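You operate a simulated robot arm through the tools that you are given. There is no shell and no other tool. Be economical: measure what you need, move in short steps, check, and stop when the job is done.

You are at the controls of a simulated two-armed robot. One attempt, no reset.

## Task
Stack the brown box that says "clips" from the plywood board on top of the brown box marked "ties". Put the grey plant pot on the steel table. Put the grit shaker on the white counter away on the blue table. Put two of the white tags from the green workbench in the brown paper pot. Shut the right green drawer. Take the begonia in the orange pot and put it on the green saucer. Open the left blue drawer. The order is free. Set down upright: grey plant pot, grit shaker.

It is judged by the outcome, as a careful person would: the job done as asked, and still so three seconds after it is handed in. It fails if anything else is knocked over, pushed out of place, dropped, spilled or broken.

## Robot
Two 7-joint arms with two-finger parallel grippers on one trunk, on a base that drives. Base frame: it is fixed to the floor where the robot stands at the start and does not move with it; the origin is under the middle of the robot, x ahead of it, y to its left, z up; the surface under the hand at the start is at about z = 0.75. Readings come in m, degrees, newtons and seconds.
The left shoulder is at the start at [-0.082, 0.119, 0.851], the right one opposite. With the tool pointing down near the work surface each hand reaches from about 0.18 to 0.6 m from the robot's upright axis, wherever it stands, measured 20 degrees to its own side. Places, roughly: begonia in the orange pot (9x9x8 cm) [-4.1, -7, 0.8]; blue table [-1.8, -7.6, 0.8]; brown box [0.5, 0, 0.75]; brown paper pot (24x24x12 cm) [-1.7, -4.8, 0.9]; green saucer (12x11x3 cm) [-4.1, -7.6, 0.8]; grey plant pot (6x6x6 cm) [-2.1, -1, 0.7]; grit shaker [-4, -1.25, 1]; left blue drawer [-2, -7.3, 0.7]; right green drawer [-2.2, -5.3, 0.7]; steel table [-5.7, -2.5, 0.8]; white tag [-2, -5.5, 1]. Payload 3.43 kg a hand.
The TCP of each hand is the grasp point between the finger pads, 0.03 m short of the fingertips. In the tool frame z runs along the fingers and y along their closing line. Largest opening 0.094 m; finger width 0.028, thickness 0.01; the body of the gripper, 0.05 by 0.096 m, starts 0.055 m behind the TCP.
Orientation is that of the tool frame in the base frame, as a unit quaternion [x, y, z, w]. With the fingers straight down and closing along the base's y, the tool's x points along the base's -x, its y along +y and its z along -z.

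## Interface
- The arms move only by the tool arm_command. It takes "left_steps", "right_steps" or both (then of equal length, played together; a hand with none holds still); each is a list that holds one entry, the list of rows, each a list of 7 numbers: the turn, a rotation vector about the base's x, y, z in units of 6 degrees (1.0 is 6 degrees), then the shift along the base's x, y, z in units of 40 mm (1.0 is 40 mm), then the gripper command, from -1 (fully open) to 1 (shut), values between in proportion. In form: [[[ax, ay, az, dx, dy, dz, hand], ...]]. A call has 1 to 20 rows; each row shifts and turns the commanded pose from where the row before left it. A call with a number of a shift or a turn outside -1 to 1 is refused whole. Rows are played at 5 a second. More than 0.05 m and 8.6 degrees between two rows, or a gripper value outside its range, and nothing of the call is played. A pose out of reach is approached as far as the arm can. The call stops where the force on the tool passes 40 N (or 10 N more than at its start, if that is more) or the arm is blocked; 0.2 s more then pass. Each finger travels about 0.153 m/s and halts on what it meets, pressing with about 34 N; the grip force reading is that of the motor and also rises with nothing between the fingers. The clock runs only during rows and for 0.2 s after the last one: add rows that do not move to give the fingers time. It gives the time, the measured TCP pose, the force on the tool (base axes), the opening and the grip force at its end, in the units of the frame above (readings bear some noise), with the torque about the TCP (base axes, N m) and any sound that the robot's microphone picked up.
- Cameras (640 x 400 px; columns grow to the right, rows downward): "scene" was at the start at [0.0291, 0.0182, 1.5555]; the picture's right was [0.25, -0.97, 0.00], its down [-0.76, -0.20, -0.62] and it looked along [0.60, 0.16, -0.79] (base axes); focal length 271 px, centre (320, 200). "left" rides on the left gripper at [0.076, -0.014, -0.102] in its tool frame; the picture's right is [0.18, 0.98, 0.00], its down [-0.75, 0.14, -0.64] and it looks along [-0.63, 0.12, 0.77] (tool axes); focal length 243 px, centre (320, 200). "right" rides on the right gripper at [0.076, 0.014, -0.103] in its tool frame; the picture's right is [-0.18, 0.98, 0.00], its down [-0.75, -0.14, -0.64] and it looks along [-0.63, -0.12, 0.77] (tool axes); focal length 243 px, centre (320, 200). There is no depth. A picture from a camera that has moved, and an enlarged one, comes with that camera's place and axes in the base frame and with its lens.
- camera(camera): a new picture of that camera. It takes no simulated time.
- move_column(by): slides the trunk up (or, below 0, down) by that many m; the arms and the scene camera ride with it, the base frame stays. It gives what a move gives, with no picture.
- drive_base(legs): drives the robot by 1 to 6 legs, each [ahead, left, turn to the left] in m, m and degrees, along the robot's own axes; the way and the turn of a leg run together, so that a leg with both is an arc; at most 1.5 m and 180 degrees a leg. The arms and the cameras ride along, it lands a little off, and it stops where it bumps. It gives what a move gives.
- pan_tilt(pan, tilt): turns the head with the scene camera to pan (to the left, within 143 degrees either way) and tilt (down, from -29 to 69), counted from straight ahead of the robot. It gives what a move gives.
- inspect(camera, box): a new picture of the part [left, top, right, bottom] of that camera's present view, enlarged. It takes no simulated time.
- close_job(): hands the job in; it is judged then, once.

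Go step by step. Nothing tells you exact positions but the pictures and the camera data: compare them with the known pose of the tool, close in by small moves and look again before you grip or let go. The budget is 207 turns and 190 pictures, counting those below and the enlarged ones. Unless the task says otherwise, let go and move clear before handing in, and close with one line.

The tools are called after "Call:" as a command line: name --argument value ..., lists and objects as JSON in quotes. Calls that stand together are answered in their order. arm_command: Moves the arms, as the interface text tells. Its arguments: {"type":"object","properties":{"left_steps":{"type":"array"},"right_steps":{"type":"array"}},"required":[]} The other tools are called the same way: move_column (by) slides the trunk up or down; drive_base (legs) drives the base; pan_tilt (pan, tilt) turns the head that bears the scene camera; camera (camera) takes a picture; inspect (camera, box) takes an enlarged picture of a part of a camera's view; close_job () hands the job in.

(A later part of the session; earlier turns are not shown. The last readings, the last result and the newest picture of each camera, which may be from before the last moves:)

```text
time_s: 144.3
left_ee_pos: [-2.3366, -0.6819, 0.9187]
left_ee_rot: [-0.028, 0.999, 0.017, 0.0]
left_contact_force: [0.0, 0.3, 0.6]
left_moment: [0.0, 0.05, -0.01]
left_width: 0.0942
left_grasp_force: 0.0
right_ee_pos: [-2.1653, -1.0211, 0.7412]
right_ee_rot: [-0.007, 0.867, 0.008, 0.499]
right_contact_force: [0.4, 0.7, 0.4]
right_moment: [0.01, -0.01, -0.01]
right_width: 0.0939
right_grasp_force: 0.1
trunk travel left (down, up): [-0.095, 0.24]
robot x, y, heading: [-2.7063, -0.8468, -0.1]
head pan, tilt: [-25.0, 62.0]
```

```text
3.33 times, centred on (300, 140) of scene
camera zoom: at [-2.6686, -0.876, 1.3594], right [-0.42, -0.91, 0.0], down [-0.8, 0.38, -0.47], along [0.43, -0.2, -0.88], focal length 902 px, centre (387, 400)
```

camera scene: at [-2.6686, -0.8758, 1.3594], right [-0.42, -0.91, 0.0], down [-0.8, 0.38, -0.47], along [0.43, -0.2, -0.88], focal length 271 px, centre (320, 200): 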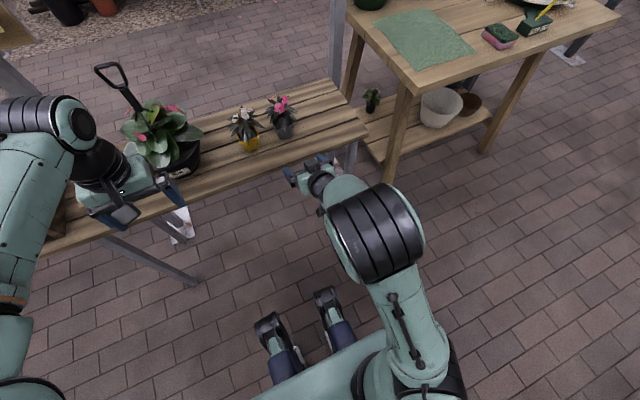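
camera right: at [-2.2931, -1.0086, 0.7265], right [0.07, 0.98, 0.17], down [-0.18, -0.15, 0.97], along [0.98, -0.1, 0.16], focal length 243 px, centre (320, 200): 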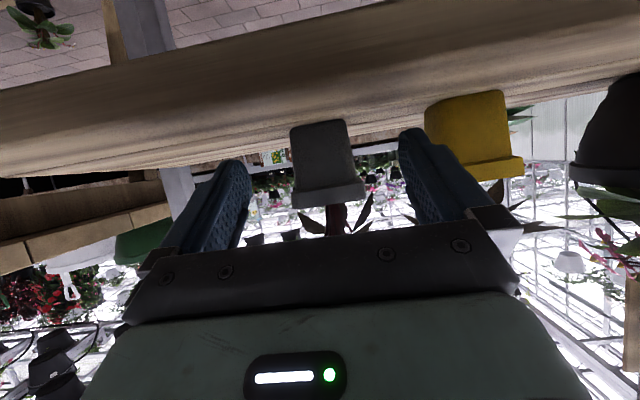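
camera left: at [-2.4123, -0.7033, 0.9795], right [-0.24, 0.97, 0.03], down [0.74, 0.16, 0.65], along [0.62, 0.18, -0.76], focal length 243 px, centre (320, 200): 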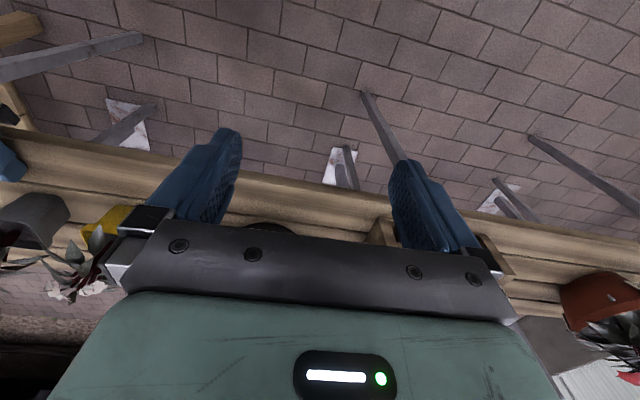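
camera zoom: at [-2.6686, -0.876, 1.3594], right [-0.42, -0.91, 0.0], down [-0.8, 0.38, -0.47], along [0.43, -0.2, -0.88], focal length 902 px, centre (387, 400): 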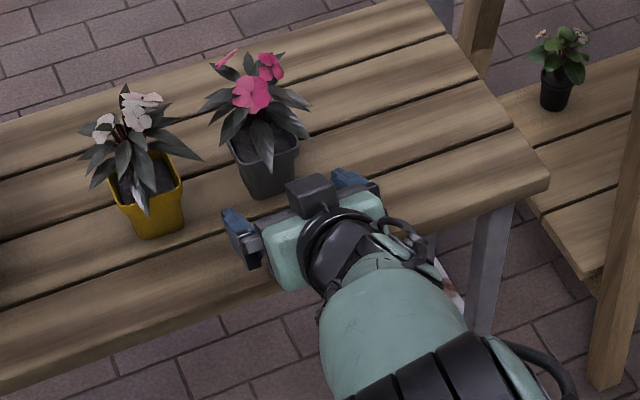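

Something box-like sits on top of the gripper near the leaves. I'll turn the left hand's camera sideways to see the clearance from another angle.

Call:
arm_command --left_steps '[[[0, 0, -1, -0.3, 0, 0, -1], [0, 0, -1, -0.3, 0, 0, -1], [0, 0, -1, -0.3, 0, 0, -1], [0, 0, -1, 0, 0, 0, -1], [0, 0, -1, 0, 0, 0, -1], [0, 0, -1, 0, 0, 0, -1], [0, 0, -1, 0, 0, 0, -1], [0, 0, -1, 0, 0, 0, -1], [0, 0, -1, 0, 0, 0, -1], [0, 0, -1, 0, 0, 0, -1], [0, 0, -1, 0, 0, 0, -1], [0, 0, -1, 0, 0, 0, -1]]]'

Call:
camera --camera "left"

```text
time_s: 146.9
left_ee_pos: [-2.3714, -0.6811, 0.9183]
left_ee_rot: [0.565, 0.825, 0.013, 0.008]
left_contact_force: [0.2, -0.2, -1.4]
left_moment: [0.03, -0.02, 0.01]
left_width: 0.094
left_grasp_force: 0.3
right_ee_pos: [-2.165, -1.0212, 0.7409]
right_ee_rot: [-0.008, 0.866, 0.008, 0.5]
right_contact_force: [0.2, -1.8, 0.1]
right_moment: [-0.03, 0.0, 0.02]
right_width: 0.0938
right_grasp_force: 0.0
trunk travel left (down, up): [-0.095, 0.24]
robot x, y, heading: [-2.7023, -0.8445, -0.3]
head pan, tilt: [-25.0, 62.0]
```

```text
133 pictures are left
camera left: at [-2.4159, -0.6176, 1.019], right [0.85, 0.53, 0.03], down [0.38, -0.66, 0.65], along [0.36, -0.54, -0.76], focal length 243 px, centre (320, 200)
```

left: 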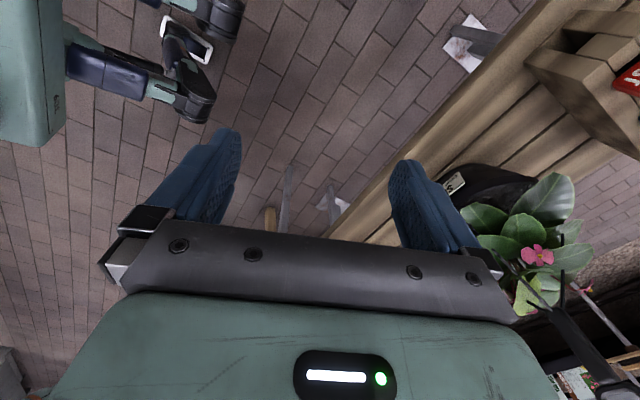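

Call:
inspect --camera "scene" --box '[265, 105, 345, 165]'

```text
6.67 times, centred on (305, 135) of scene
camera zoom: at [-2.6685, -0.8758, 1.3594], right [-0.42, -0.91, 0.0], down [-0.8, 0.38, -0.47], along [0.42, -0.2, -0.88], focal length 1804 px, centre (420, 633)
```

zoom: 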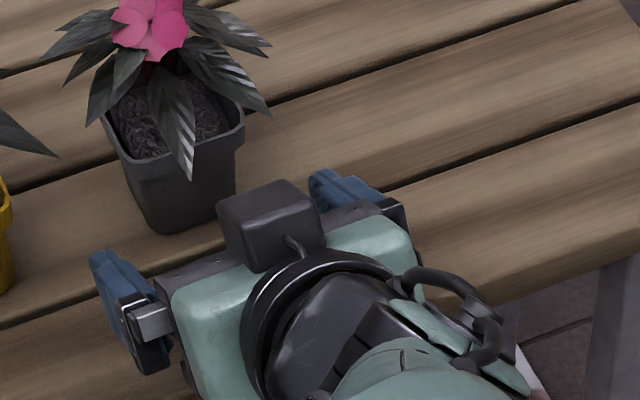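

The box is a gadget on the gripper's upper side, so I'll go only as deep as needed (TCP x −2.083), keeping it off the leaves, and grip there.

Call:
arm_command --right_steps '[[[0, 0, 0, 0.7, 0, 0, -1], [0, 0, 0, 0.7, 0, 0, -1], [0, 0, 0, 0.65, 0, 0, -1], [0, 0, 0, 0, 0, 0, -1], [0, 0, 0, 0, 0, 0, 1], [0, 0, 0, 0, 0, 0, 1], [0, 0, 0, 0, 0, 0, 1]]]'

Call:
inspect --camera "scene" --box '[240, 75, 360, 165]'

Call:
camera --camera "right"

```text
time_s: 148.6
left_ee_pos: [-2.3714, -0.6811, 0.9176]
left_ee_rot: [0.564, 0.826, 0.013, 0.01]
left_contact_force: [-0.4, -0.9, -0.9]
left_moment: [-0.03, 0.0, 0.03]
left_width: 0.0941
left_grasp_force: 0.1
right_ee_pos: [-2.1188, -1.0227, 0.7426]
right_ee_rot: [-0.007, 0.866, 0.008, 0.5]
right_contact_force: [-0.1, 0.2, -0.3]
right_moment: [-0.04, -0.04, 0.04]
right_width: 0.0599
right_grasp_force: 34.1
right hand out of reach, approached as far as the arm can: row 2, 3
trunk travel left (down, up): [-0.095, 0.24]
robot x, y, heading: [-2.7044, -0.8478, -0.0]
head pan, tilt: [-25.0, 62.0]
```

```text
4.44 times, centred on (300, 120) of scene
camera zoom: at [-2.6685, -0.8757, 1.3594], right [-0.42, -0.91, 0.0], down [-0.8, 0.38, -0.47], along [0.42, -0.2, -0.88], focal length 1203 px, centre (409, 556)
```

zoom: 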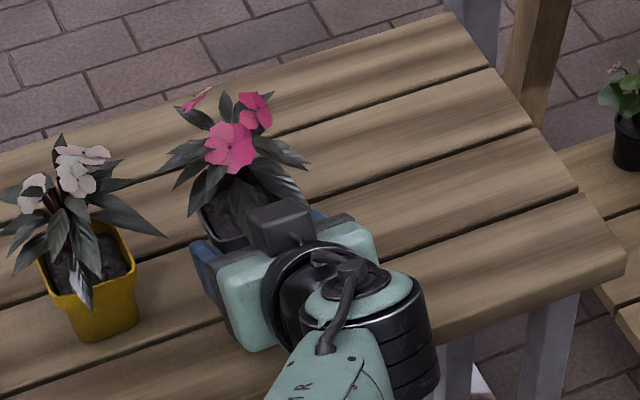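

```text
130 pictures are left
camera right: at [-2.2466, -1.0099, 0.7277], right [0.07, 0.98, 0.17], down [-0.18, -0.15, 0.97], along [0.98, -0.1, 0.16], focal length 243 px, centre (320, 200)
```

right: 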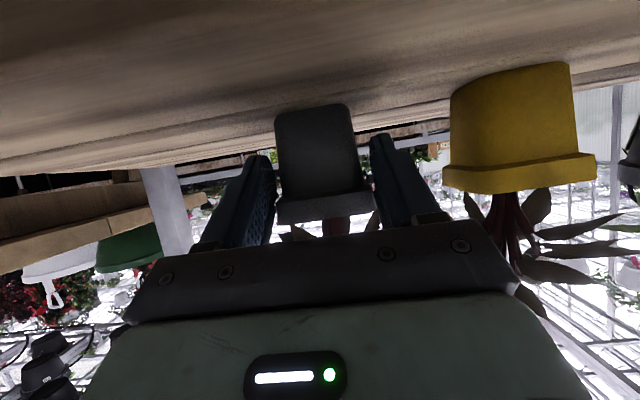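

The arm ran out of reach and only the fingertips caught the pot. I'll open, drive the base 5 cm forward (the hand moves along the same line), and regrip.

Call:
arm_command --right_steps '[[[0, 0, 0, 0, 0, 0, -1], [0, 0, 0, 0, 0, 0, -1], [0, 0, 0, -0.6, 0, 0, -1], [0, 0, 0, -0.5, 0, 0, -1]]]'

Call:
drive_base --legs '[[0.07, 0, 0]]'

Call:
camera --camera "right"

```text
time_s: 149.6
left_ee_pos: [-2.3708, -0.6817, 0.9183]
left_ee_rot: [0.564, 0.825, 0.013, 0.009]
left_contact_force: [-0.3, -0.9, -0.4]
left_moment: [0.02, -0.02, 0.02]
left_width: 0.094
left_grasp_force: 0.1
right_ee_pos: [-2.1629, -1.0222, 0.7425]
right_ee_rot: [-0.007, 0.866, 0.008, 0.5]
right_contact_force: [-0.3, -0.6, 0.7]
right_moment: [0.03, -0.02, 0.03]
right_width: 0.0938
right_grasp_force: 0.2
trunk travel left (down, up): [-0.095, 0.24]
robot x, y, heading: [-2.7075, -0.8474, -0.3]
head pan, tilt: [-25.0, 62.0]
```

```text
time_s: 150.6
left_ee_pos: [-2.3006, -0.6826, 0.9186]
left_ee_rot: [0.565, 0.825, 0.013, 0.009]
left_contact_force: [0.2, 0.0, 0.1]
left_moment: [-0.02, 0.04, 0.0]
left_width: 0.0942
left_grasp_force: 0.0
right_ee_pos: [-2.0917, -1.0236, 0.7428]
right_ee_rot: [-0.007, 0.867, 0.008, 0.499]
right_contact_force: [0.7, -0.2, 0.3]
right_moment: [-0.01, 0.0, 0.0]
right_width: 0.094
right_grasp_force: 0.0
trunk travel left (down, up): [-0.095, 0.24]
robot x, y, heading: [-2.634, -0.8483, -0.1]
head pan, tilt: [-25.0, 62.0]
```

```text
129 pictures are left
camera right: at [-2.2193, -1.0107, 0.7272], right [0.07, 0.98, 0.17], down [-0.17, -0.15, 0.97], along [0.98, -0.1, 0.16], focal length 243 px, centre (320, 200)
```

right: 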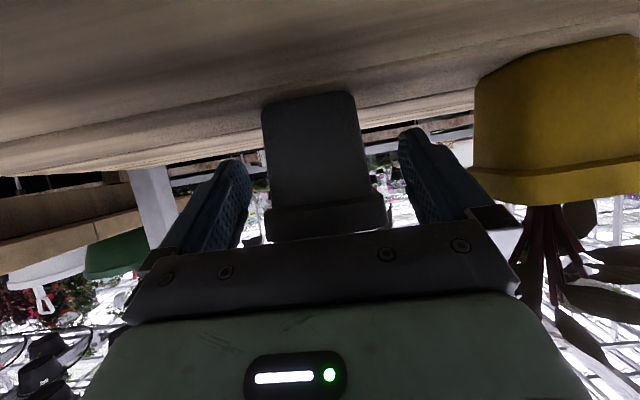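

Now centred and deep enough. I'll nudge forward 1 cm, grip, and lift gently.

Call:
arm_command --right_steps '[[[0, 0, 0, 0.25, 0, -0.1, -1], [0, 0, 0, 0, 0, 0, -1], [0, 0, 0, 0, 0, 0, 1], [0, 0, 0, 0, 0, 0, 1], [0, 0, 0, 0, 0, 0, 1], [0, 0, 0, 0, 0, 0, 1], [0, 0, 0, 0, 0, 0.4, 1], [0, 0, 0, 0, 0, 0.6, 1], [0, 0, 0, 0, 0, 0, 1]]]'

Call:
camera --camera "right"

Call:
inspect --camera "scene" --box '[240, 75, 360, 165]'

```text
time_s: 152.6
left_ee_pos: [-2.3009, -0.6818, 0.9175]
left_ee_rot: [0.565, 0.825, 0.013, 0.009]
left_contact_force: [-1.0, 1.0, -0.4]
left_moment: [-0.01, 0.0, -0.01]
left_width: 0.0939
left_grasp_force: 0.2
right_ee_pos: [-2.0819, -1.0229, 0.7797]
right_ee_rot: [-0.007, 0.866, 0.007, 0.499]
right_contact_force: [0.3, 0.3, -0.7]
right_moment: [0.0, -0.03, 0.02]
right_width: 0.0617
right_grasp_force: 34.3
trunk travel left (down, up): [-0.095, 0.24]
robot x, y, heading: [-2.6347, -0.8479, -0.3]
head pan, tilt: [-25.0, 62.0]
```

```text
128 pictures are left
camera right: at [-2.2093, -1.0103, 0.7649], right [0.07, 0.98, 0.17], down [-0.18, -0.15, 0.97], along [0.98, -0.1, 0.16], focal length 243 px, centre (320, 200)
```

right: 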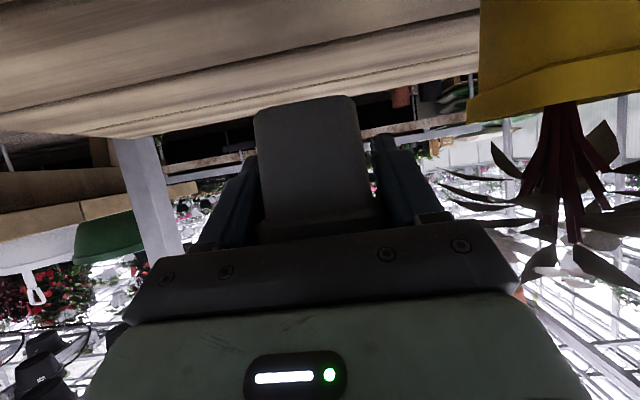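

```text
4.44 times, centred on (300, 120) of scene
camera zoom: at [-2.5977, -0.876, 1.3594], right [-0.43, -0.9, 0.0], down [-0.8, 0.38, -0.47], along [0.42, -0.2, -0.88], focal length 1203 px, centre (409, 556)
```

zoom: 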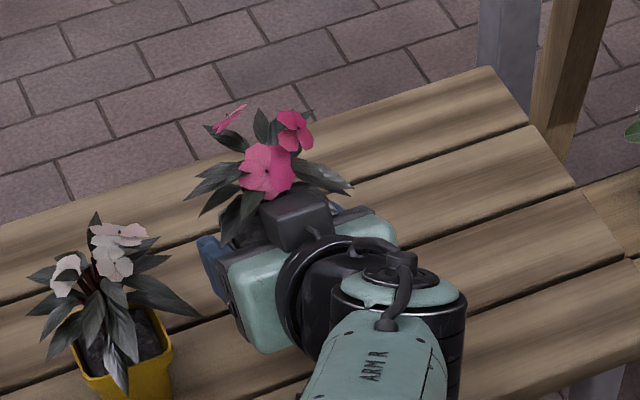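

The pot is held and lifted. I'll raise it further, back into the aisle and bring the trunk up.

Call:
arm_command --right_steps '[[[0, 0, 0, 0, 0, 0.8, 1], [0, 0, 0, 0, 0, 0.8, 1], [0, 0, 0, 0, 0, 0.8, 1], [0, 0, 0, 0, 0, 0.8, 1], [0, 0, 0, 0, 0, 0, 1]]]' --left_steps '[[[0, 0, 1, -0.2, 0, 0, -1], [0, 0, 1, -0.2, 0, 0, -1], [0, 0, 1, -0.2, 0, 0, -1], [0, 0, 1, -0.2, 0, 0, -1], [0, 0, 1, -0.2, 0, 0, -1]]]'

Call:
drive_base --legs '[[-0.33, -0.1, 0]]'

Call:
move_column --by 0.2

Call:
pan_tilt --pan -15 --tilt 45

Call:
camera --camera "scene"

```text
time_s: 153.8
left_ee_pos: [-2.3422, -0.6827, 0.9184]
left_ee_rot: [0.331, 0.944, 0.016, 0.006]
left_contact_force: [-0.1, 0.2, 0.6]
left_moment: [0.01, -0.04, 0.0]
left_width: 0.0943
left_grasp_force: 0.0
right_ee_pos: [-2.078, -1.0262, 0.9035]
right_ee_rot: [-0.007, 0.866, 0.008, 0.5]
right_contact_force: [0.1, 0.2, -0.9]
right_moment: [-0.04, -0.02, 0.03]
right_width: 0.0615
right_grasp_force: 33.6
right hand out of reach, approached as far as the arm can: row 3
trunk travel left (down, up): [-0.095, 0.24]
robot x, y, heading: [-2.6343, -0.8437, -0.2]
head pan, tilt: [-25.0, 62.0]
```

```text
time_s: 156.0
left_ee_pos: [-2.67, -0.7822, 0.9181]
left_ee_rot: [0.333, 0.943, 0.016, 0.006]
left_contact_force: [-0.6, 0.0, 0.6]
left_moment: [0.01, 0.02, 0.02]
left_width: 0.0941
left_grasp_force: 0.1
right_ee_pos: [-2.408, -1.1265, 0.9017]
right_ee_rot: [-0.005, 0.866, 0.007, 0.5]
right_contact_force: [0.6, -0.8, -1.7]
right_moment: [0.01, -0.03, 0.04]
right_width: 0.0614
right_grasp_force: 33.8
trunk travel left (down, up): [-0.095, 0.24]
robot x, y, heading: [-2.9662, -0.9479, -0.5]
head pan, tilt: [-25.0, 62.0]
```

```text
time_s: 158.2
left_ee_pos: [-2.6691, -0.7822, 1.1175]
left_ee_rot: [0.333, 0.943, 0.015, 0.005]
left_contact_force: [-0.6, -0.4, -0.6]
left_moment: [-0.01, -0.01, 0.01]
left_width: 0.0941
left_grasp_force: 0.0
right_ee_pos: [-2.4083, -1.1264, 1.1008]
right_ee_rot: [-0.005, 0.866, 0.007, 0.5]
right_contact_force: [-0.3, -0.1, -1.3]
right_moment: [-0.03, 0.0, -0.01]
right_width: 0.0617
right_grasp_force: 34.4
trunk travel left (down, up): [-0.295, 0.04]
robot x, y, heading: [-2.9667, -0.9499, -0.4]
head pan, tilt: [-25.0, 62.0]
```

```text
time_s: 159.0
left_ee_pos: [-2.669, -0.7817, 1.1178]
left_ee_rot: [0.334, 0.943, 0.015, 0.006]
left_contact_force: [0.5, -0.4, -0.5]
left_moment: [0.01, 0.01, 0.0]
left_width: 0.0938
left_grasp_force: 0.0
right_ee_pos: [-2.4069, -1.1258, 1.1022]
right_ee_rot: [-0.005, 0.866, 0.006, 0.5]
right_contact_force: [-0.1, -0.9, -0.9]
right_moment: [0.0, -0.07, 0.0]
right_width: 0.0618
right_grasp_force: 34.1
trunk travel left (down, up): [-0.295, 0.04]
robot x, y, heading: [-2.9656, -0.9541, -0.3]
head pan, tilt: [-15.0, 45.0]
```

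```text
126 pictures are left
camera scene: at [-2.9286, -0.9684, 1.5869], right [-0.27, -0.96, 0.0], down [-0.68, 0.19, -0.71], along [0.68, -0.19, -0.71], focal length 271 px, centre (320, 200)
```

scene: 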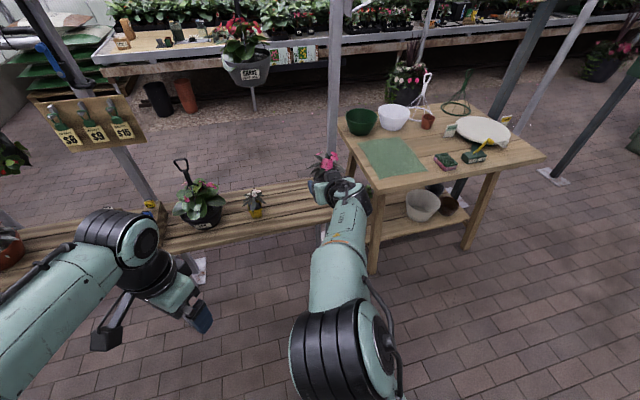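

I'll turn left to a heading of 135° so the left hand faces the counter with the pot held clear, and check the view before closing in.

Call:
drive_base --legs '[[0, 0, 135]]'

Call:
pan_tilt --pan 45 --tilt 35

Call:
camera --camera "scene"

Call:
inspect --camera "scene" --box '[220, 140, 380, 260]'

```text
time_s: 164.9
left_ee_pos: [-3.2852, -0.847, 1.1181]
left_ee_rot: [0.735, -0.678, -0.011, 0.013]
left_contact_force: [-0.2, -0.1, 1.2]
left_moment: [-0.01, 0.03, 0.0]
left_width: 0.0941
left_grasp_force: 0.0
right_ee_pos: [-3.2164, -0.4198, 1.1021]
right_ee_rot: [0.798, -0.337, -0.462, -0.19]
right_contact_force: [-0.4, 0.0, -1.6]
right_moment: [0.02, -0.01, 0.02]
right_width: 0.0614
right_grasp_force: 33.6
trunk travel left (down, up): [-0.295, 0.04]
robot x, y, heading: [-2.965, -0.944, 133.2]
head pan, tilt: [-15.0, 45.0]
```

```text
time_s: 166.2
left_ee_pos: [-3.2868, -0.8463, 1.1162]
left_ee_rot: [0.735, -0.678, -0.012, 0.012]
left_contact_force: [0.8, -0.6, 1.3]
left_moment: [-0.02, -0.03, 0.01]
left_width: 0.094
left_grasp_force: 0.0
right_ee_pos: [-3.216, -0.4209, 1.1023]
right_ee_rot: [0.798, -0.337, -0.462, -0.191]
right_contact_force: [-0.1, 0.3, -1.2]
right_moment: [-0.02, 0.01, 0.0]
right_width: 0.0616
right_grasp_force: 33.7
trunk travel left (down, up): [-0.295, 0.04]
robot x, y, heading: [-2.9595, -0.9466, 133.4]
head pan, tilt: [45.0, 35.0]
```

```text
125 pictures are left
camera scene: at [-3.0207, -0.9762, 1.6018], right [0.03, 1.0, 0.0], down [0.57, -0.02, -0.82], along [-0.82, 0.03, -0.57], focal length 271 px, centre (320, 200)
```

scene: 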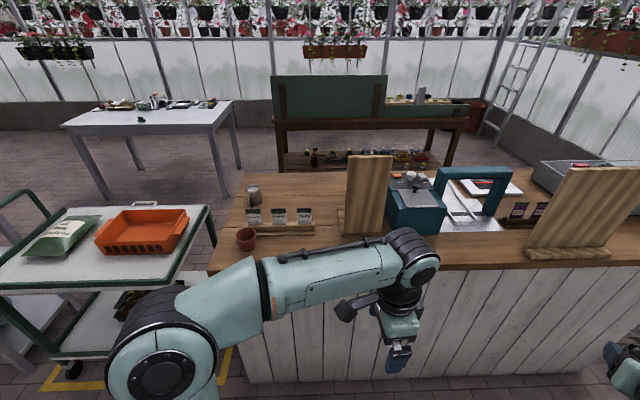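

```text
3.33 times, centred on (300, 200) of scene
camera zoom: at [-3.0207, -0.9762, 1.6018], right [0.03, 1.0, 0.0], down [0.57, -0.02, -0.82], along [-0.82, 0.03, -0.57], focal length 902 px, centre (387, 200)
```

zoom: 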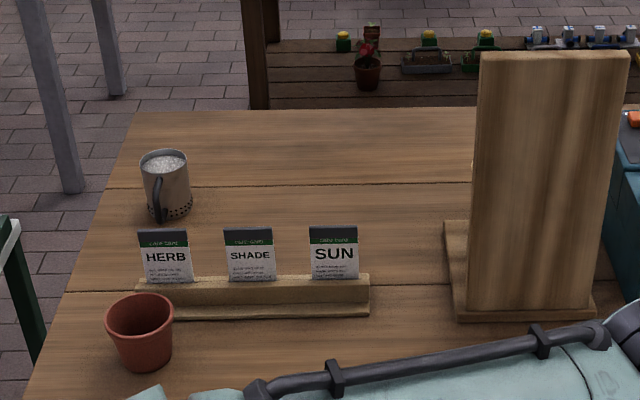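

The grit shaker is an open mug with grit in it, at about (-3.95, -1.21), z 0.92–1.015, handle toward me and a seed-packet stand in front. I'll raise and yaw the left hand, then move the base closer.

Call:
arm_command --left_steps '[[[0, 0, 1, 0, 0, 0.4, -1], [0, 0, 1, 0, 0, 0.4, -1], [0, 0, 1, 0, 0, 0.4, -1], [0, 0, 1, 0, 0, 0.4, -1], [0, 0, 1, 0, 0, 0, -1], [0, 0, 1, 0, 0, 0, -1], [0, 0, 1, 0, 0, 0, -1], [0, 0, 1, 0, 0, 0, -1], [0, 0, 1, 0, 0, 0, -1], [0, 0, 1, 0, 0, 0, -1], [0, 0, 1, 0, 0, 0, -1], [0, 0, 1, 0, 0, 0, -1], [0, 0, 1, 0, 0, 0, -1], [0, 0, 1, 0, 0, 0, -1], [0, 0, 0, 0, 0, 0, -1]]]'

Call:
drive_base --legs '[[0.03, 0.5, 1.6]]'

Call:
move_column --by 0.04

Call:
camera --camera "left"

Call:
camera --camera "scene"

```text
time_s: 169.4
left_ee_pos: [-3.2841, -0.8458, 1.1799]
left_ee_rot: [1.0, -0.011, 0.0, 0.017]
left_contact_force: [0.2, -1.2, 0.4]
left_moment: [0.03, 0.0, 0.04]
left_width: 0.0942
left_grasp_force: 0.0
right_ee_pos: [-3.2152, -0.4183, 1.1015]
right_ee_rot: [0.798, -0.337, -0.462, -0.191]
right_contact_force: [0.2, -0.1, -2.7]
right_moment: [0.03, 0.02, 0.0]
right_width: 0.0616
right_grasp_force: 33.6
trunk travel left (down, up): [-0.295, 0.04]
robot x, y, heading: [-2.9618, -0.9458, 133.2]
head pan, tilt: [45.0, 35.0]
```

```text
time_s: 174.3
left_ee_pos: [-3.6698, -1.1845, 1.1827]
left_ee_rot: [1.0, 0.003, 0.0, 0.016]
left_contact_force: [0.2, -0.5, 1.1]
left_moment: [-0.01, 0.0, -0.01]
left_width: 0.0942
left_grasp_force: 0.1
right_ee_pos: [-3.6145, -0.7565, 1.1007]
right_ee_rot: [0.803, -0.324, -0.465, -0.183]
right_contact_force: [-0.1, -0.4, -0.5]
right_moment: [0.01, 0.01, -0.03]
right_width: 0.0618
right_grasp_force: 34.2
trunk travel left (down, up): [-0.295, 0.04]
robot x, y, heading: [-3.346, -1.2761, 135.1]
head pan, tilt: [45.0, 35.0]
```

```text
time_s: 175.2
left_ee_pos: [-3.6699, -1.1858, 1.2212]
left_ee_rot: [1.0, 0.003, 0.001, 0.017]
left_contact_force: [0.6, -0.4, -0.5]
left_moment: [0.02, 0.03, -0.02]
left_width: 0.094
left_grasp_force: 0.0
right_ee_pos: [-3.6145, -0.7577, 1.141]
right_ee_rot: [0.803, -0.324, -0.466, -0.183]
right_contact_force: [-0.2, -0.4, -2.2]
right_moment: [0.03, -0.01, -0.02]
right_width: 0.0618
right_grasp_force: 33.9
trunk travel left (down, up): [-0.335, 0.0]
robot x, y, heading: [-3.3465, -1.2758, 135.0]
head pan, tilt: [45.0, 35.0]
```

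```text
123 pictures are left
camera left: at [-3.5937, -1.1684, 1.3222], right [0.19, -0.98, 0.03], down [-0.75, -0.13, 0.65], along [-0.63, -0.15, -0.76], focal length 243 px, centre (320, 200)
```

left: 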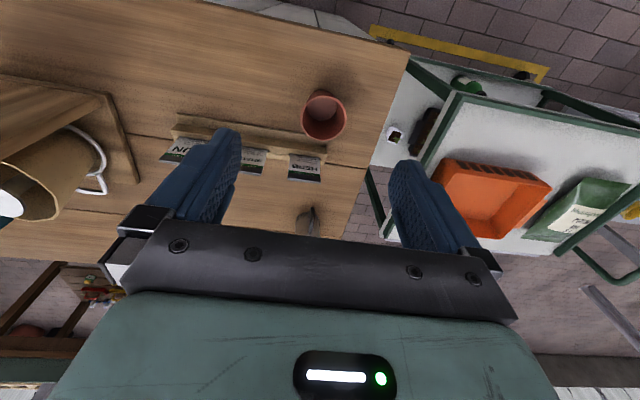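

```text
122 pictures are left
camera scene: at [-3.4014, -1.3077, 1.6428], right [0.0, 1.0, 0.0], down [0.57, 0.0, -0.82], along [-0.82, 0.0, -0.57], focal length 271 px, centre (320, 200)
```

scene: 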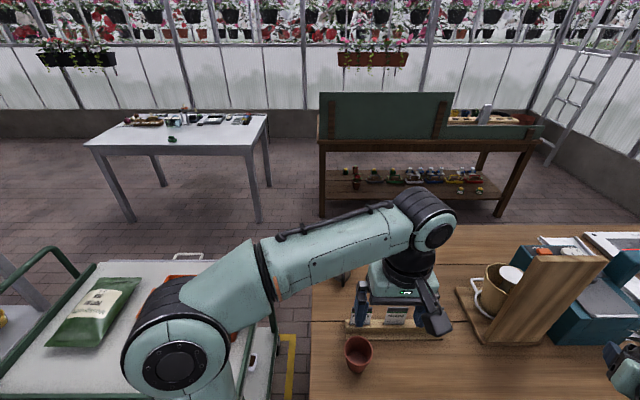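

Shaker is visible ahead in the hand camera. I'll move the left hand toward it at a safe height.

Call:
arm_command --left_steps '[[[0, 0, 0, -0.9, -0.1, 0, -1], [0, 0, 0, -0.9, -0.1, 0, -1], [0, 0, 0, -0.9, -0.1, 0, -1], [0, 0, 0, -0.9, -0.1, 0, -1], [0, 0, 0, -0.9, -0.1, -0.5, -1], [0, 0, 0, 0, 0, -0.5, -1], [0, 0, 0, 0, 0, 0, -1]]]'

Call:
camera --camera "left"

Call:
inspect --camera "scene" --box '[280, 160, 480, 310]'

```text
time_s: 176.8
left_ee_pos: [-3.8525, -1.2064, 1.1815]
left_ee_rot: [1.0, 0.004, 0.0, 0.016]
left_contact_force: [-1.1, -1.1, 0.4]
left_moment: [0.0, -0.02, -0.01]
left_width: 0.0939
left_grasp_force: 0.1
right_ee_pos: [-3.6148, -0.757, 1.1414]
right_ee_rot: [0.803, -0.324, -0.465, -0.184]
right_contact_force: [0.4, 0.3, -0.4]
right_moment: [0.0, 0.0, -0.01]
right_width: 0.0617
right_grasp_force: 33.8
trunk travel left (down, up): [-0.335, 0.0]
robot x, y, heading: [-3.3487, -1.2717, 135.1]
head pan, tilt: [45.0, 35.0]
```

```text
121 pictures are left
camera left: at [-3.7766, -1.1891, 1.2825], right [0.19, -0.98, 0.03], down [-0.75, -0.13, 0.65], along [-0.63, -0.15, -0.76], focal length 243 px, centre (320, 200)
```

left: 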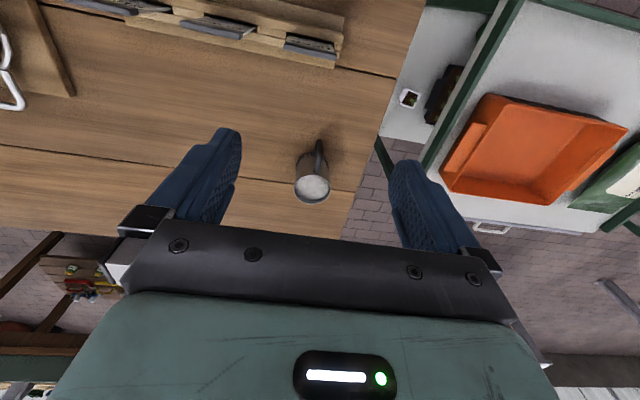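

```text
2.67 times, centred on (380, 235) of scene
camera zoom: at [-3.4023, -1.3073, 1.6427], right [0.0, 1.0, 0.0], down [0.57, 0.0, -0.82], along [-0.82, 0.0, -0.57], focal length 722 px, centre (160, 107)
```

zoom: 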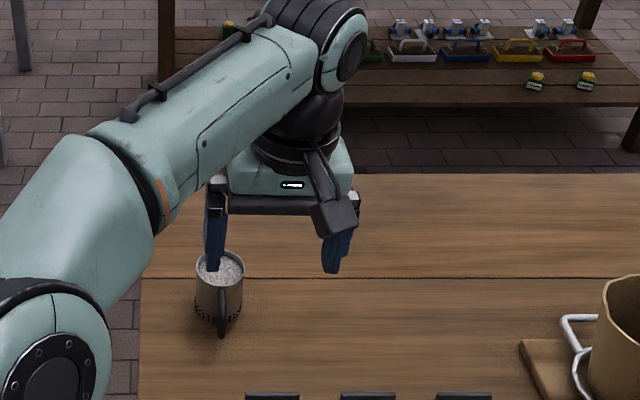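

Shaker top centre is about (-3.97, -1.23, 1.02). I'll nudge the base 5 cm toward the counter, then go above it.

Call:
drive_base --legs '[[0.035, 0.035, 0]]'

Call:
arm_command --left_steps '[[[0, 0, 0, -0.6, -0.3, 0, -1], [0, 0, 0, -0.6, -0.3, 0, -1], [0, 0, 0, -0.4, 0, -0.5, -1], [0, 0, 0, 0, 0, -0.7, -1], [0, 0, 0, 0, 0, 0, -1]]]'

Call:
camera --camera "left"

Call:
inspect --camera "scene" --box '[280, 160, 480, 310]'

```text
time_s: 177.6
left_ee_pos: [-3.8564, -1.2067, 1.1824]
left_ee_rot: [1.0, 0.004, 0.0, 0.017]
left_contact_force: [-0.1, -0.4, -0.2]
left_moment: [-0.01, -0.01, 0.0]
left_width: 0.0942
left_grasp_force: 0.0
right_ee_pos: [-3.6192, -0.7566, 1.1408]
right_ee_rot: [0.804, -0.324, -0.464, -0.184]
right_contact_force: [0.0, -0.3, -2.0]
right_moment: [0.0, 0.02, 0.0]
right_width: 0.0615
right_grasp_force: 33.9
trunk travel left (down, up): [-0.335, 0.0]
robot x, y, heading: [-3.3492, -1.2787, 134.9]
head pan, tilt: [45.0, 35.0]
stopped in leg 1: the robot was blocked; the commanded pose is now the measured one
```

```text
time_s: 178.8
left_ee_pos: [-3.9177, -1.2313, 1.1346]
left_ee_rot: [1.0, 0.005, 0.001, 0.017]
left_contact_force: [0.4, 0.1, -1.1]
left_moment: [-0.03, 0.04, 0.0]
left_width: 0.0941
left_grasp_force: 0.1
right_ee_pos: [-3.6189, -0.7577, 1.1419]
right_ee_rot: [0.803, -0.325, -0.464, -0.184]
right_contact_force: [0.8, -0.1, -1.5]
right_moment: [-0.02, 0.0, -0.01]
right_width: 0.0618
right_grasp_force: 34.0
trunk travel left (down, up): [-0.335, 0.0]
robot x, y, heading: [-3.3465, -1.2745, 135.1]
head pan, tilt: [45.0, 35.0]
```

```text
119 pictures are left
camera left: at [-3.8428, -1.2145, 1.2352], right [0.19, -0.98, 0.03], down [-0.75, -0.13, 0.65], along [-0.63, -0.15, -0.76], focal length 243 px, centre (320, 200)
```

left: 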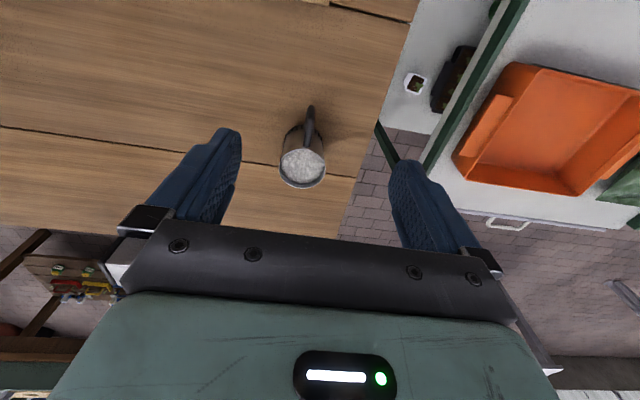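

```text
2.67 times, centred on (380, 235) of scene
camera zoom: at [-3.4055, -1.3072, 1.6427], right [0.0, 1.0, 0.0], down [0.57, 0.0, -0.82], along [-0.82, 0.0, -0.57], focal length 722 px, centre (160, 107)
```

zoom: 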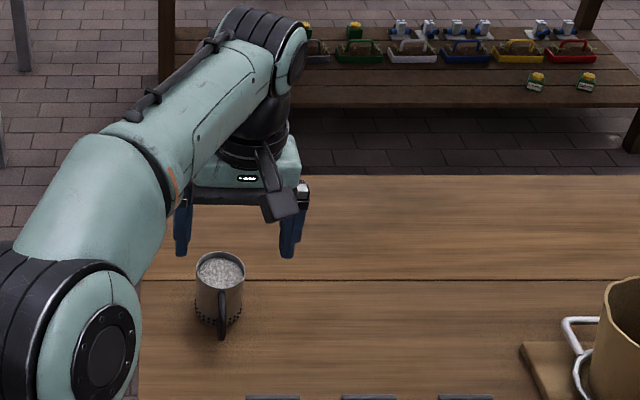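

The base is against the counter, so that's its limit. The shaker is at (-3.975, -1.23). I'll tilt the hand 12° forward to gain reach and lower toward it in steps.

Call:
arm_command --left_steps '[[[0, 1, 0, -0.7, 0, 0, -1], [0, 1, 0, -0.6, 0, -0.2, -1], [0, 0, 0, 0, 0, -0.7, -1], [0, 0, 0, 0, 0, -0.7, -1], [0, 0, 0, 0, 0, 0, -1]]]'

Call:
camera --camera "left"

Call:
inspect --camera "scene" --box '[280, 160, 480, 310]'

```text
time_s: 180.0
left_ee_pos: [-3.9699, -1.2322, 1.0702]
left_ee_rot: [0.994, 0.006, -0.106, 0.016]
left_contact_force: [-0.4, -0.5, 0.7]
left_moment: [0.02, -0.01, 0.02]
left_width: 0.0938
left_grasp_force: 0.0
right_ee_pos: [-3.6177, -0.7564, 1.1416]
right_ee_rot: [0.803, -0.325, -0.465, -0.184]
right_contact_force: [-0.4, -0.3, -1.4]
right_moment: [-0.05, 0.04, -0.03]
right_width: 0.0615
right_grasp_force: 34.6
trunk travel left (down, up): [-0.335, 0.0]
robot x, y, heading: [-3.3519, -1.2759, 135.3]
head pan, tilt: [45.0, 35.0]
```

```text
117 pictures are left
camera left: at [-3.8738, -1.2151, 1.1527], right [0.19, -0.98, -0.01], down [-0.6, -0.13, 0.79], along [-0.77, -0.15, -0.61], focal length 243 px, centre (320, 200)
```

left: 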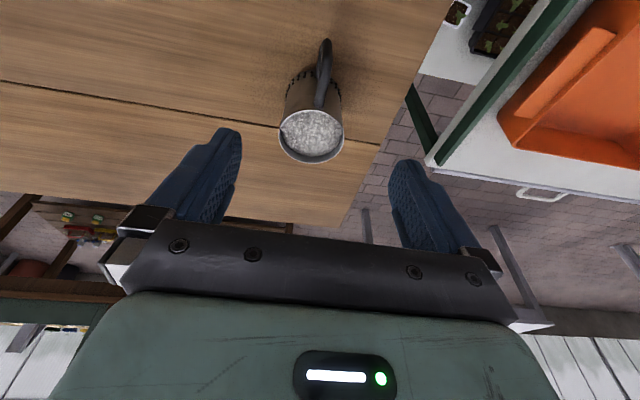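

```text
2.67 times, centred on (380, 235) of scene
camera zoom: at [-3.4054, -1.3073, 1.6427], right [0.0, 1.0, 0.0], down [0.57, 0.0, -0.82], along [-0.82, 0.0, -0.57], focal length 722 px, centre (160, 107)
```

zoom: 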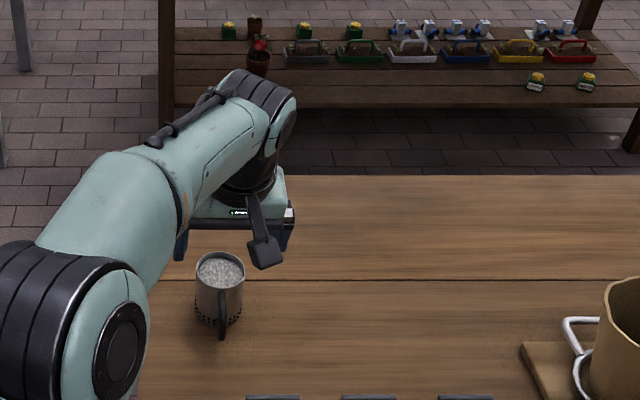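

By the hand camera, the shaker lies on the tool axis with its top about 6 cm beyond the TCP. I'll advance along that axis and grip.

Call:
arm_command --left_steps '[[[0, 0, 0, -0.14, 0.1, -0.65, -1], [0, 0, 0, -0.14, 0.03, -0.65, -1], [0, 0, 0, 0, 0, 0, -1]]]'

Call:
camera --camera "left"

Call:
inspect --camera "scene" --box '[280, 160, 480, 310]'

```text
time_s: 180.8
left_ee_pos: [-3.9824, -1.2256, 1.0172]
left_ee_rot: [0.994, 0.006, -0.105, 0.016]
left_contact_force: [0.5, -0.2, -0.2]
left_moment: [-0.02, 0.05, 0.0]
left_width: 0.094
left_grasp_force: 0.1
right_ee_pos: [-3.6187, -0.757, 1.1414]
right_ee_rot: [0.803, -0.324, -0.465, -0.184]
right_contact_force: [-0.3, -0.3, -1.5]
right_moment: [0.02, 0.06, -0.02]
right_width: 0.0616
right_grasp_force: 34.1
trunk travel left (down, up): [-0.335, 0.0]
robot x, y, heading: [-3.3464, -1.2751, 135.0]
head pan, tilt: [45.0, 35.0]
```

```text
115 pictures are left
camera left: at [-3.8864, -1.2088, 1.1009], right [0.19, -0.98, -0.01], down [-0.6, -0.13, 0.79], along [-0.77, -0.15, -0.61], focal length 243 px, centre (320, 200)
```

left: 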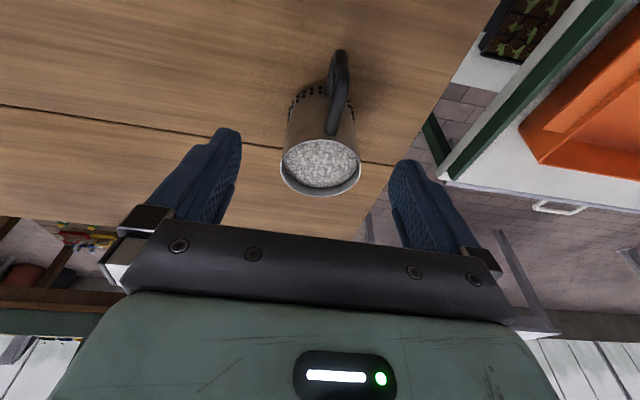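

```text
2.67 times, centred on (380, 235) of scene
camera zoom: at [-3.4053, -1.3074, 1.6427], right [0.0, 1.0, 0.0], down [0.57, 0.0, -0.82], along [-0.82, 0.0, -0.57], focal length 722 px, centre (160, 107)
```

zoom: 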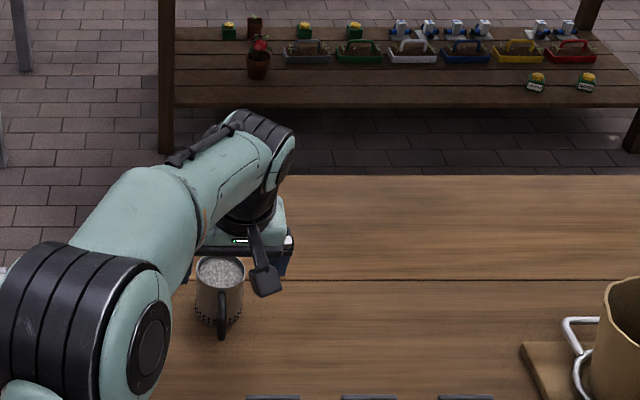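

Call:
arm_command --left_steps '[[[0, 0, 0, -0.09, 0, -0.43, -1], [0, 0, 0, -0.09, 0, -0.43, -1], [0, 0, 0, 0, 0, 0, -1], [0, 0, 0, 0, 0, 0, 0.4], [0, 0, 0, 0, 0, 0, 1], [0, 0, 0, 0, 0, 0, 1], [0, 0, 0, 0, 0, 0, 1]]]'

Call:
camera --camera "left"

```text
time_s: 182.4
left_ee_pos: [-3.9899, -1.2255, 0.9857]
left_ee_rot: [0.994, 0.006, -0.104, 0.016]
left_contact_force: [-0.5, -0.3, 1.2]
left_moment: [0.05, 0.08, 0.07]
left_width: 0.0572
left_grasp_force: 34.0
right_ee_pos: [-3.6195, -0.7566, 1.1408]
right_ee_rot: [0.803, -0.325, -0.464, -0.183]
right_contact_force: [0.3, 0.0, -1.4]
right_moment: [0.0, 0.04, 0.01]
right_width: 0.0617
right_grasp_force: 34.3
trunk travel left (down, up): [-0.335, 0.0]
robot x, y, heading: [-3.3525, -1.2757, 134.8]
head pan, tilt: [45.0, 35.0]
```

```text
113 pictures are left
camera left: at [-3.8942, -1.2079, 1.0672], right [0.19, -0.98, -0.01], down [-0.6, -0.13, 0.79], along [-0.77, -0.15, -0.61], focal length 243 px, centre (320, 200)
```

left: 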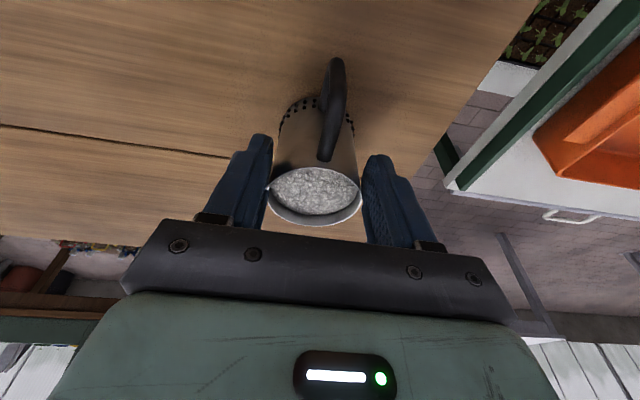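

The shaker is gripped (0.057 wide). I'll lift it straight up and draw it back over the packets.

Call:
arm_command --left_steps '[[[0, 0, 0, 0, 0, 0.4, 1], [0, 0, 0, 0, 0, 0.6, 1], [0, 0, 0, 0, 0, 0.8, 1], [0, 0, 0, 0, 0, 0.8, 1], [0, 0, 0, 0, 0, 0.8, 1], [0, 0, 0, 0, 0, 0.8, 1], [0, -1, 0, 0.7, 0, 0, 1], [0, -1, 0, 0.8, 0, 0, 1], [0, 0, 0, 0.8, 0, 0, 1], [0, 0, 0, 0.8, 0, 0, 1], [0, 0, 0, 0.8, 0, 0, 1], [0, 0, 0, 0, 0, 0, 1]]]'

Call:
camera --camera "left"

Call:
camera --camera "scene"

```text
time_s: 185.0
left_ee_pos: [-3.8333, -1.2248, 1.152]
left_ee_rot: [1.0, 0.005, 0.0, 0.017]
left_contact_force: [0.2, 1.3, -2.9]
left_moment: [0.01, -0.02, 0.02]
left_width: 0.0569
left_grasp_force: 34.1
right_ee_pos: [-3.6191, -0.7575, 1.1419]
right_ee_rot: [0.804, -0.324, -0.465, -0.183]
right_contact_force: [-0.6, 0.3, -0.2]
right_moment: [-0.01, 0.01, -0.03]
right_width: 0.0614
right_grasp_force: 33.5
trunk travel left (down, up): [-0.335, 0.0]
robot x, y, heading: [-3.351, -1.2782, 135.3]
head pan, tilt: [45.0, 35.0]
```

```text
112 pictures are left
camera left: at [-3.7576, -1.2076, 1.2533], right [0.19, -0.98, 0.03], down [-0.75, -0.13, 0.65], along [-0.63, -0.15, -0.76], focal length 243 px, centre (320, 200)
```

left: 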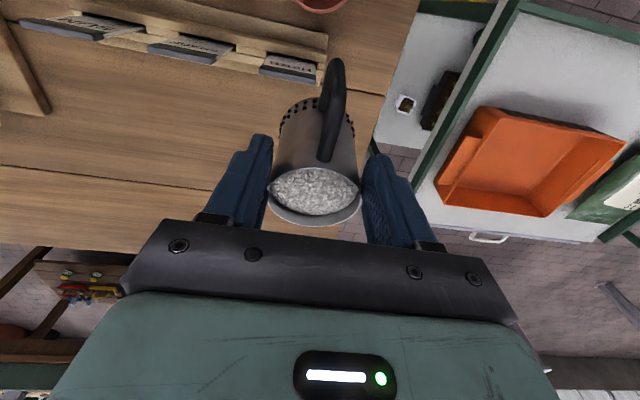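

```text
111 pictures are left
camera scene: at [-3.4063, -1.3072, 1.6427], right [0.0, 1.0, 0.0], down [0.57, 0.0, -0.82], along [-0.82, 0.0, -0.57], focal length 271 px, centre (320, 200)
```

scene: 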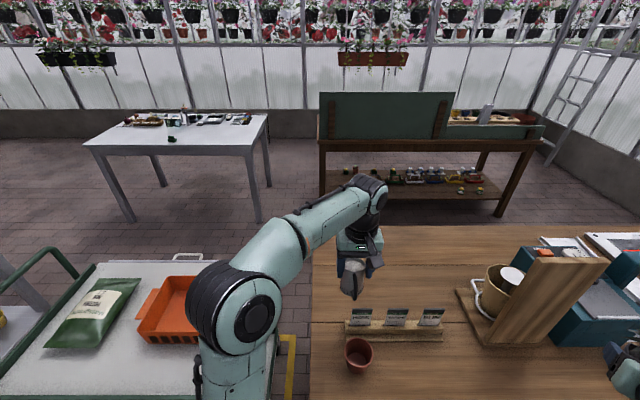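

The shaker was gripped with a 12° hand tilt and I removed that tilt, so the mug is now leaning. I'll restore the tilt now, then back off into the aisle.

Call:
arm_command --left_steps '[[[0, 0.5, 0, 0.2, 0, 0.2, 1], [0, 0.5, 0, 0.3, 0, 0.2, 1], [0, 0.5, 0, 0.3, 0, 0.2, 1], [0, 0.5, 0, 0.3, 0, 0.2, 1], [0, 0, 0, 0, 0, 0, 1]]]'

Call:
drive_base --legs '[[-0.44, -0.13, 0], [0, 0, 135]]'

Call:
pan_tilt --pan -45 --tilt 25

Call:
camera --camera "scene"

Call:
pan_tilt --pan 0 --tilt 20

Call:
camera --camera "scene"

```text
time_s: 186.2
left_ee_pos: [-3.7906, -1.2241, 1.1816]
left_ee_rot: [0.994, 0.006, -0.104, 0.016]
left_contact_force: [0.2, 0.4, -1.9]
left_moment: [0.04, -0.07, 0.01]
left_width: 0.0569
left_grasp_force: 34.1
right_ee_pos: [-3.6182, -0.7568, 1.1413]
right_ee_rot: [0.804, -0.324, -0.464, -0.183]
right_contact_force: [0.7, -0.9, -1.2]
right_moment: [0.0, 0.0, -0.02]
right_width: 0.0616
right_grasp_force: 34.0
trunk travel left (down, up): [-0.335, 0.0]
robot x, y, heading: [-3.3505, -1.2747, 135.0]
head pan, tilt: [45.0, 35.0]
```

```text
time_s: 194.5
left_ee_pos: [-2.6751, -1.8379, 1.1831]
left_ee_rot: [0.376, 0.92, -0.025, 0.103]
left_contact_force: [-0.7, -0.3, -2.5]
left_moment: [0.05, 0.05, 0.01]
left_width: 0.0565
left_grasp_force: 33.5
right_ee_pos: [-3.1267, -2.0468, 1.1417]
right_ee_rot: [0.608, 0.618, -0.346, 0.359]
right_contact_force: [0.2, 0.2, -0.3]
right_moment: [0.01, -0.01, 0.02]
right_width: 0.0616
right_grasp_force: 34.1
trunk travel left (down, up): [-0.335, 0.0]
robot x, y, heading: [-2.9477, -1.4878, -90.3]
head pan, tilt: [45.0, 35.0]
```

```text
time_s: 196.2
left_ee_pos: [-2.6745, -1.8387, 1.1819]
left_ee_rot: [0.377, 0.92, -0.026, 0.102]
left_contact_force: [0.9, 0.6, -1.9]
left_moment: [0.02, 0.03, 0.02]
left_width: 0.0565
left_grasp_force: 34.1
right_ee_pos: [-3.1255, -2.0477, 1.1414]
right_ee_rot: [0.608, 0.618, -0.347, 0.359]
right_contact_force: [0.3, -0.1, -1.6]
right_moment: [-0.01, 0.01, 0.0]
right_width: 0.0615
right_grasp_force: 34.0
trunk travel left (down, up): [-0.335, 0.0]
robot x, y, heading: [-2.9483, -1.4911, -90.5]
head pan, tilt: [-45.0, 25.0]
```

```text
110 pictures are left
camera scene: at [-3.0135, -1.5116, 1.6585], right [-0.71, 0.71, 0.0], down [0.3, 0.3, -0.91], along [-0.64, -0.64, -0.42], focal length 271 px, centre (320, 200)
```

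scene: 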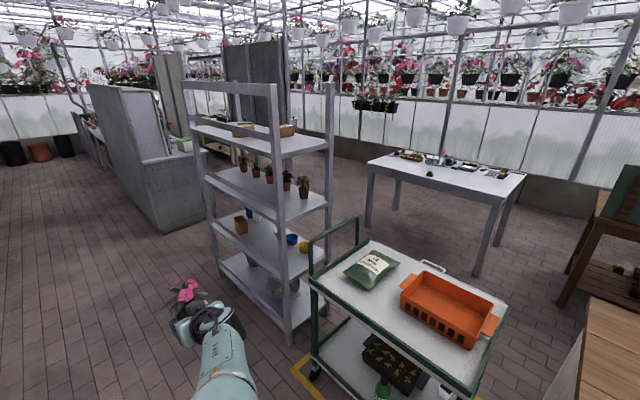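

```text
time_s: 197.3
left_ee_pos: [-2.6751, -1.839, 1.1825]
left_ee_rot: [0.376, 0.92, -0.025, 0.103]
left_contact_force: [0.5, -0.3, -2.8]
left_moment: [0.02, 0.04, 0.0]
left_width: 0.0563
left_grasp_force: 34.1
right_ee_pos: [-3.1249, -2.0465, 1.1404]
right_ee_rot: [0.608, 0.618, -0.347, 0.359]
right_contact_force: [0.5, -0.2, -1.0]
right_moment: [-0.02, -0.01, -0.02]
right_width: 0.0616
right_grasp_force: 34.1
trunk travel left (down, up): [-0.335, 0.0]
robot x, y, heading: [-2.9486, -1.4884, -90.3]
head pan, tilt: [0.0, 20.0]
```

```text
109 pictures are left
camera scene: at [-2.9486, -1.5397, 1.6666], right [-1.0, 0.0, 0.0], down [0.0, 0.34, -0.94], along [0.0, -0.94, -0.34], focal length 271 px, centre (320, 200)
```

scene: 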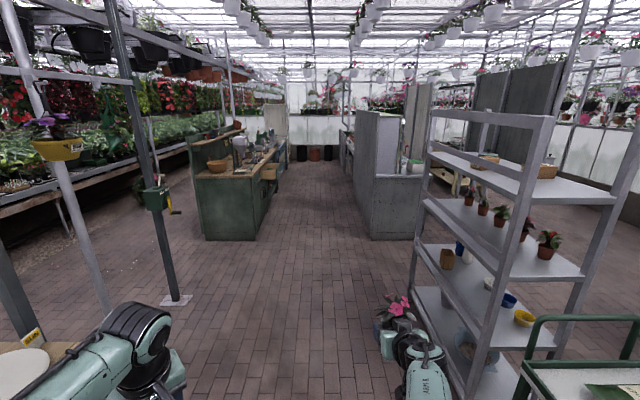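

The gap between rack and grey cabinet is about 1.3 m wide. I'll go down the aisle, turn right, pass through at y ≈ -4.0, then strafe up to the steel table.

Call:
drive_base --legs '[[1.25, 0, 0], [1.22, 0, 0.3], [0, 0, -90]]'

Call:
camera --camera "scene"

```text
time_s: 213.2
left_ee_pos: [-3.2969, -4.2656, 1.1825]
left_ee_rot: [0.912, 0.396, -0.09, 0.056]
left_contact_force: [-1.1, 0.2, -2.6]
left_moment: [0.08, -0.03, -0.01]
left_width: 0.0559
left_grasp_force: 33.8
right_ee_pos: [-3.5153, -3.8194, 1.1418]
right_ee_rot: [0.866, 0.017, -0.5, 0.014]
right_contact_force: [0.2, 0.3, -1.2]
right_moment: [0.0, -0.03, 0.0]
right_width: 0.0614
right_grasp_force: 34.0
trunk travel left (down, up): [-0.335, 0.0]
robot x, y, heading: [-2.9591, -3.9853, -178.7]
head pan, tilt: [0.0, 20.0]
```

```text
108 pictures are left
camera scene: at [-3.0042, -3.985, 1.6666], right [-0.02, 1.0, 0.0], down [0.34, 0.01, -0.94], along [-0.94, -0.02, -0.34], focal length 271 px, centre (320, 200)
```

scene: 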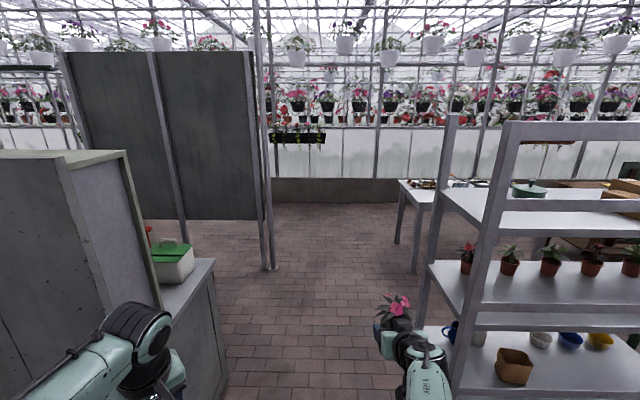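

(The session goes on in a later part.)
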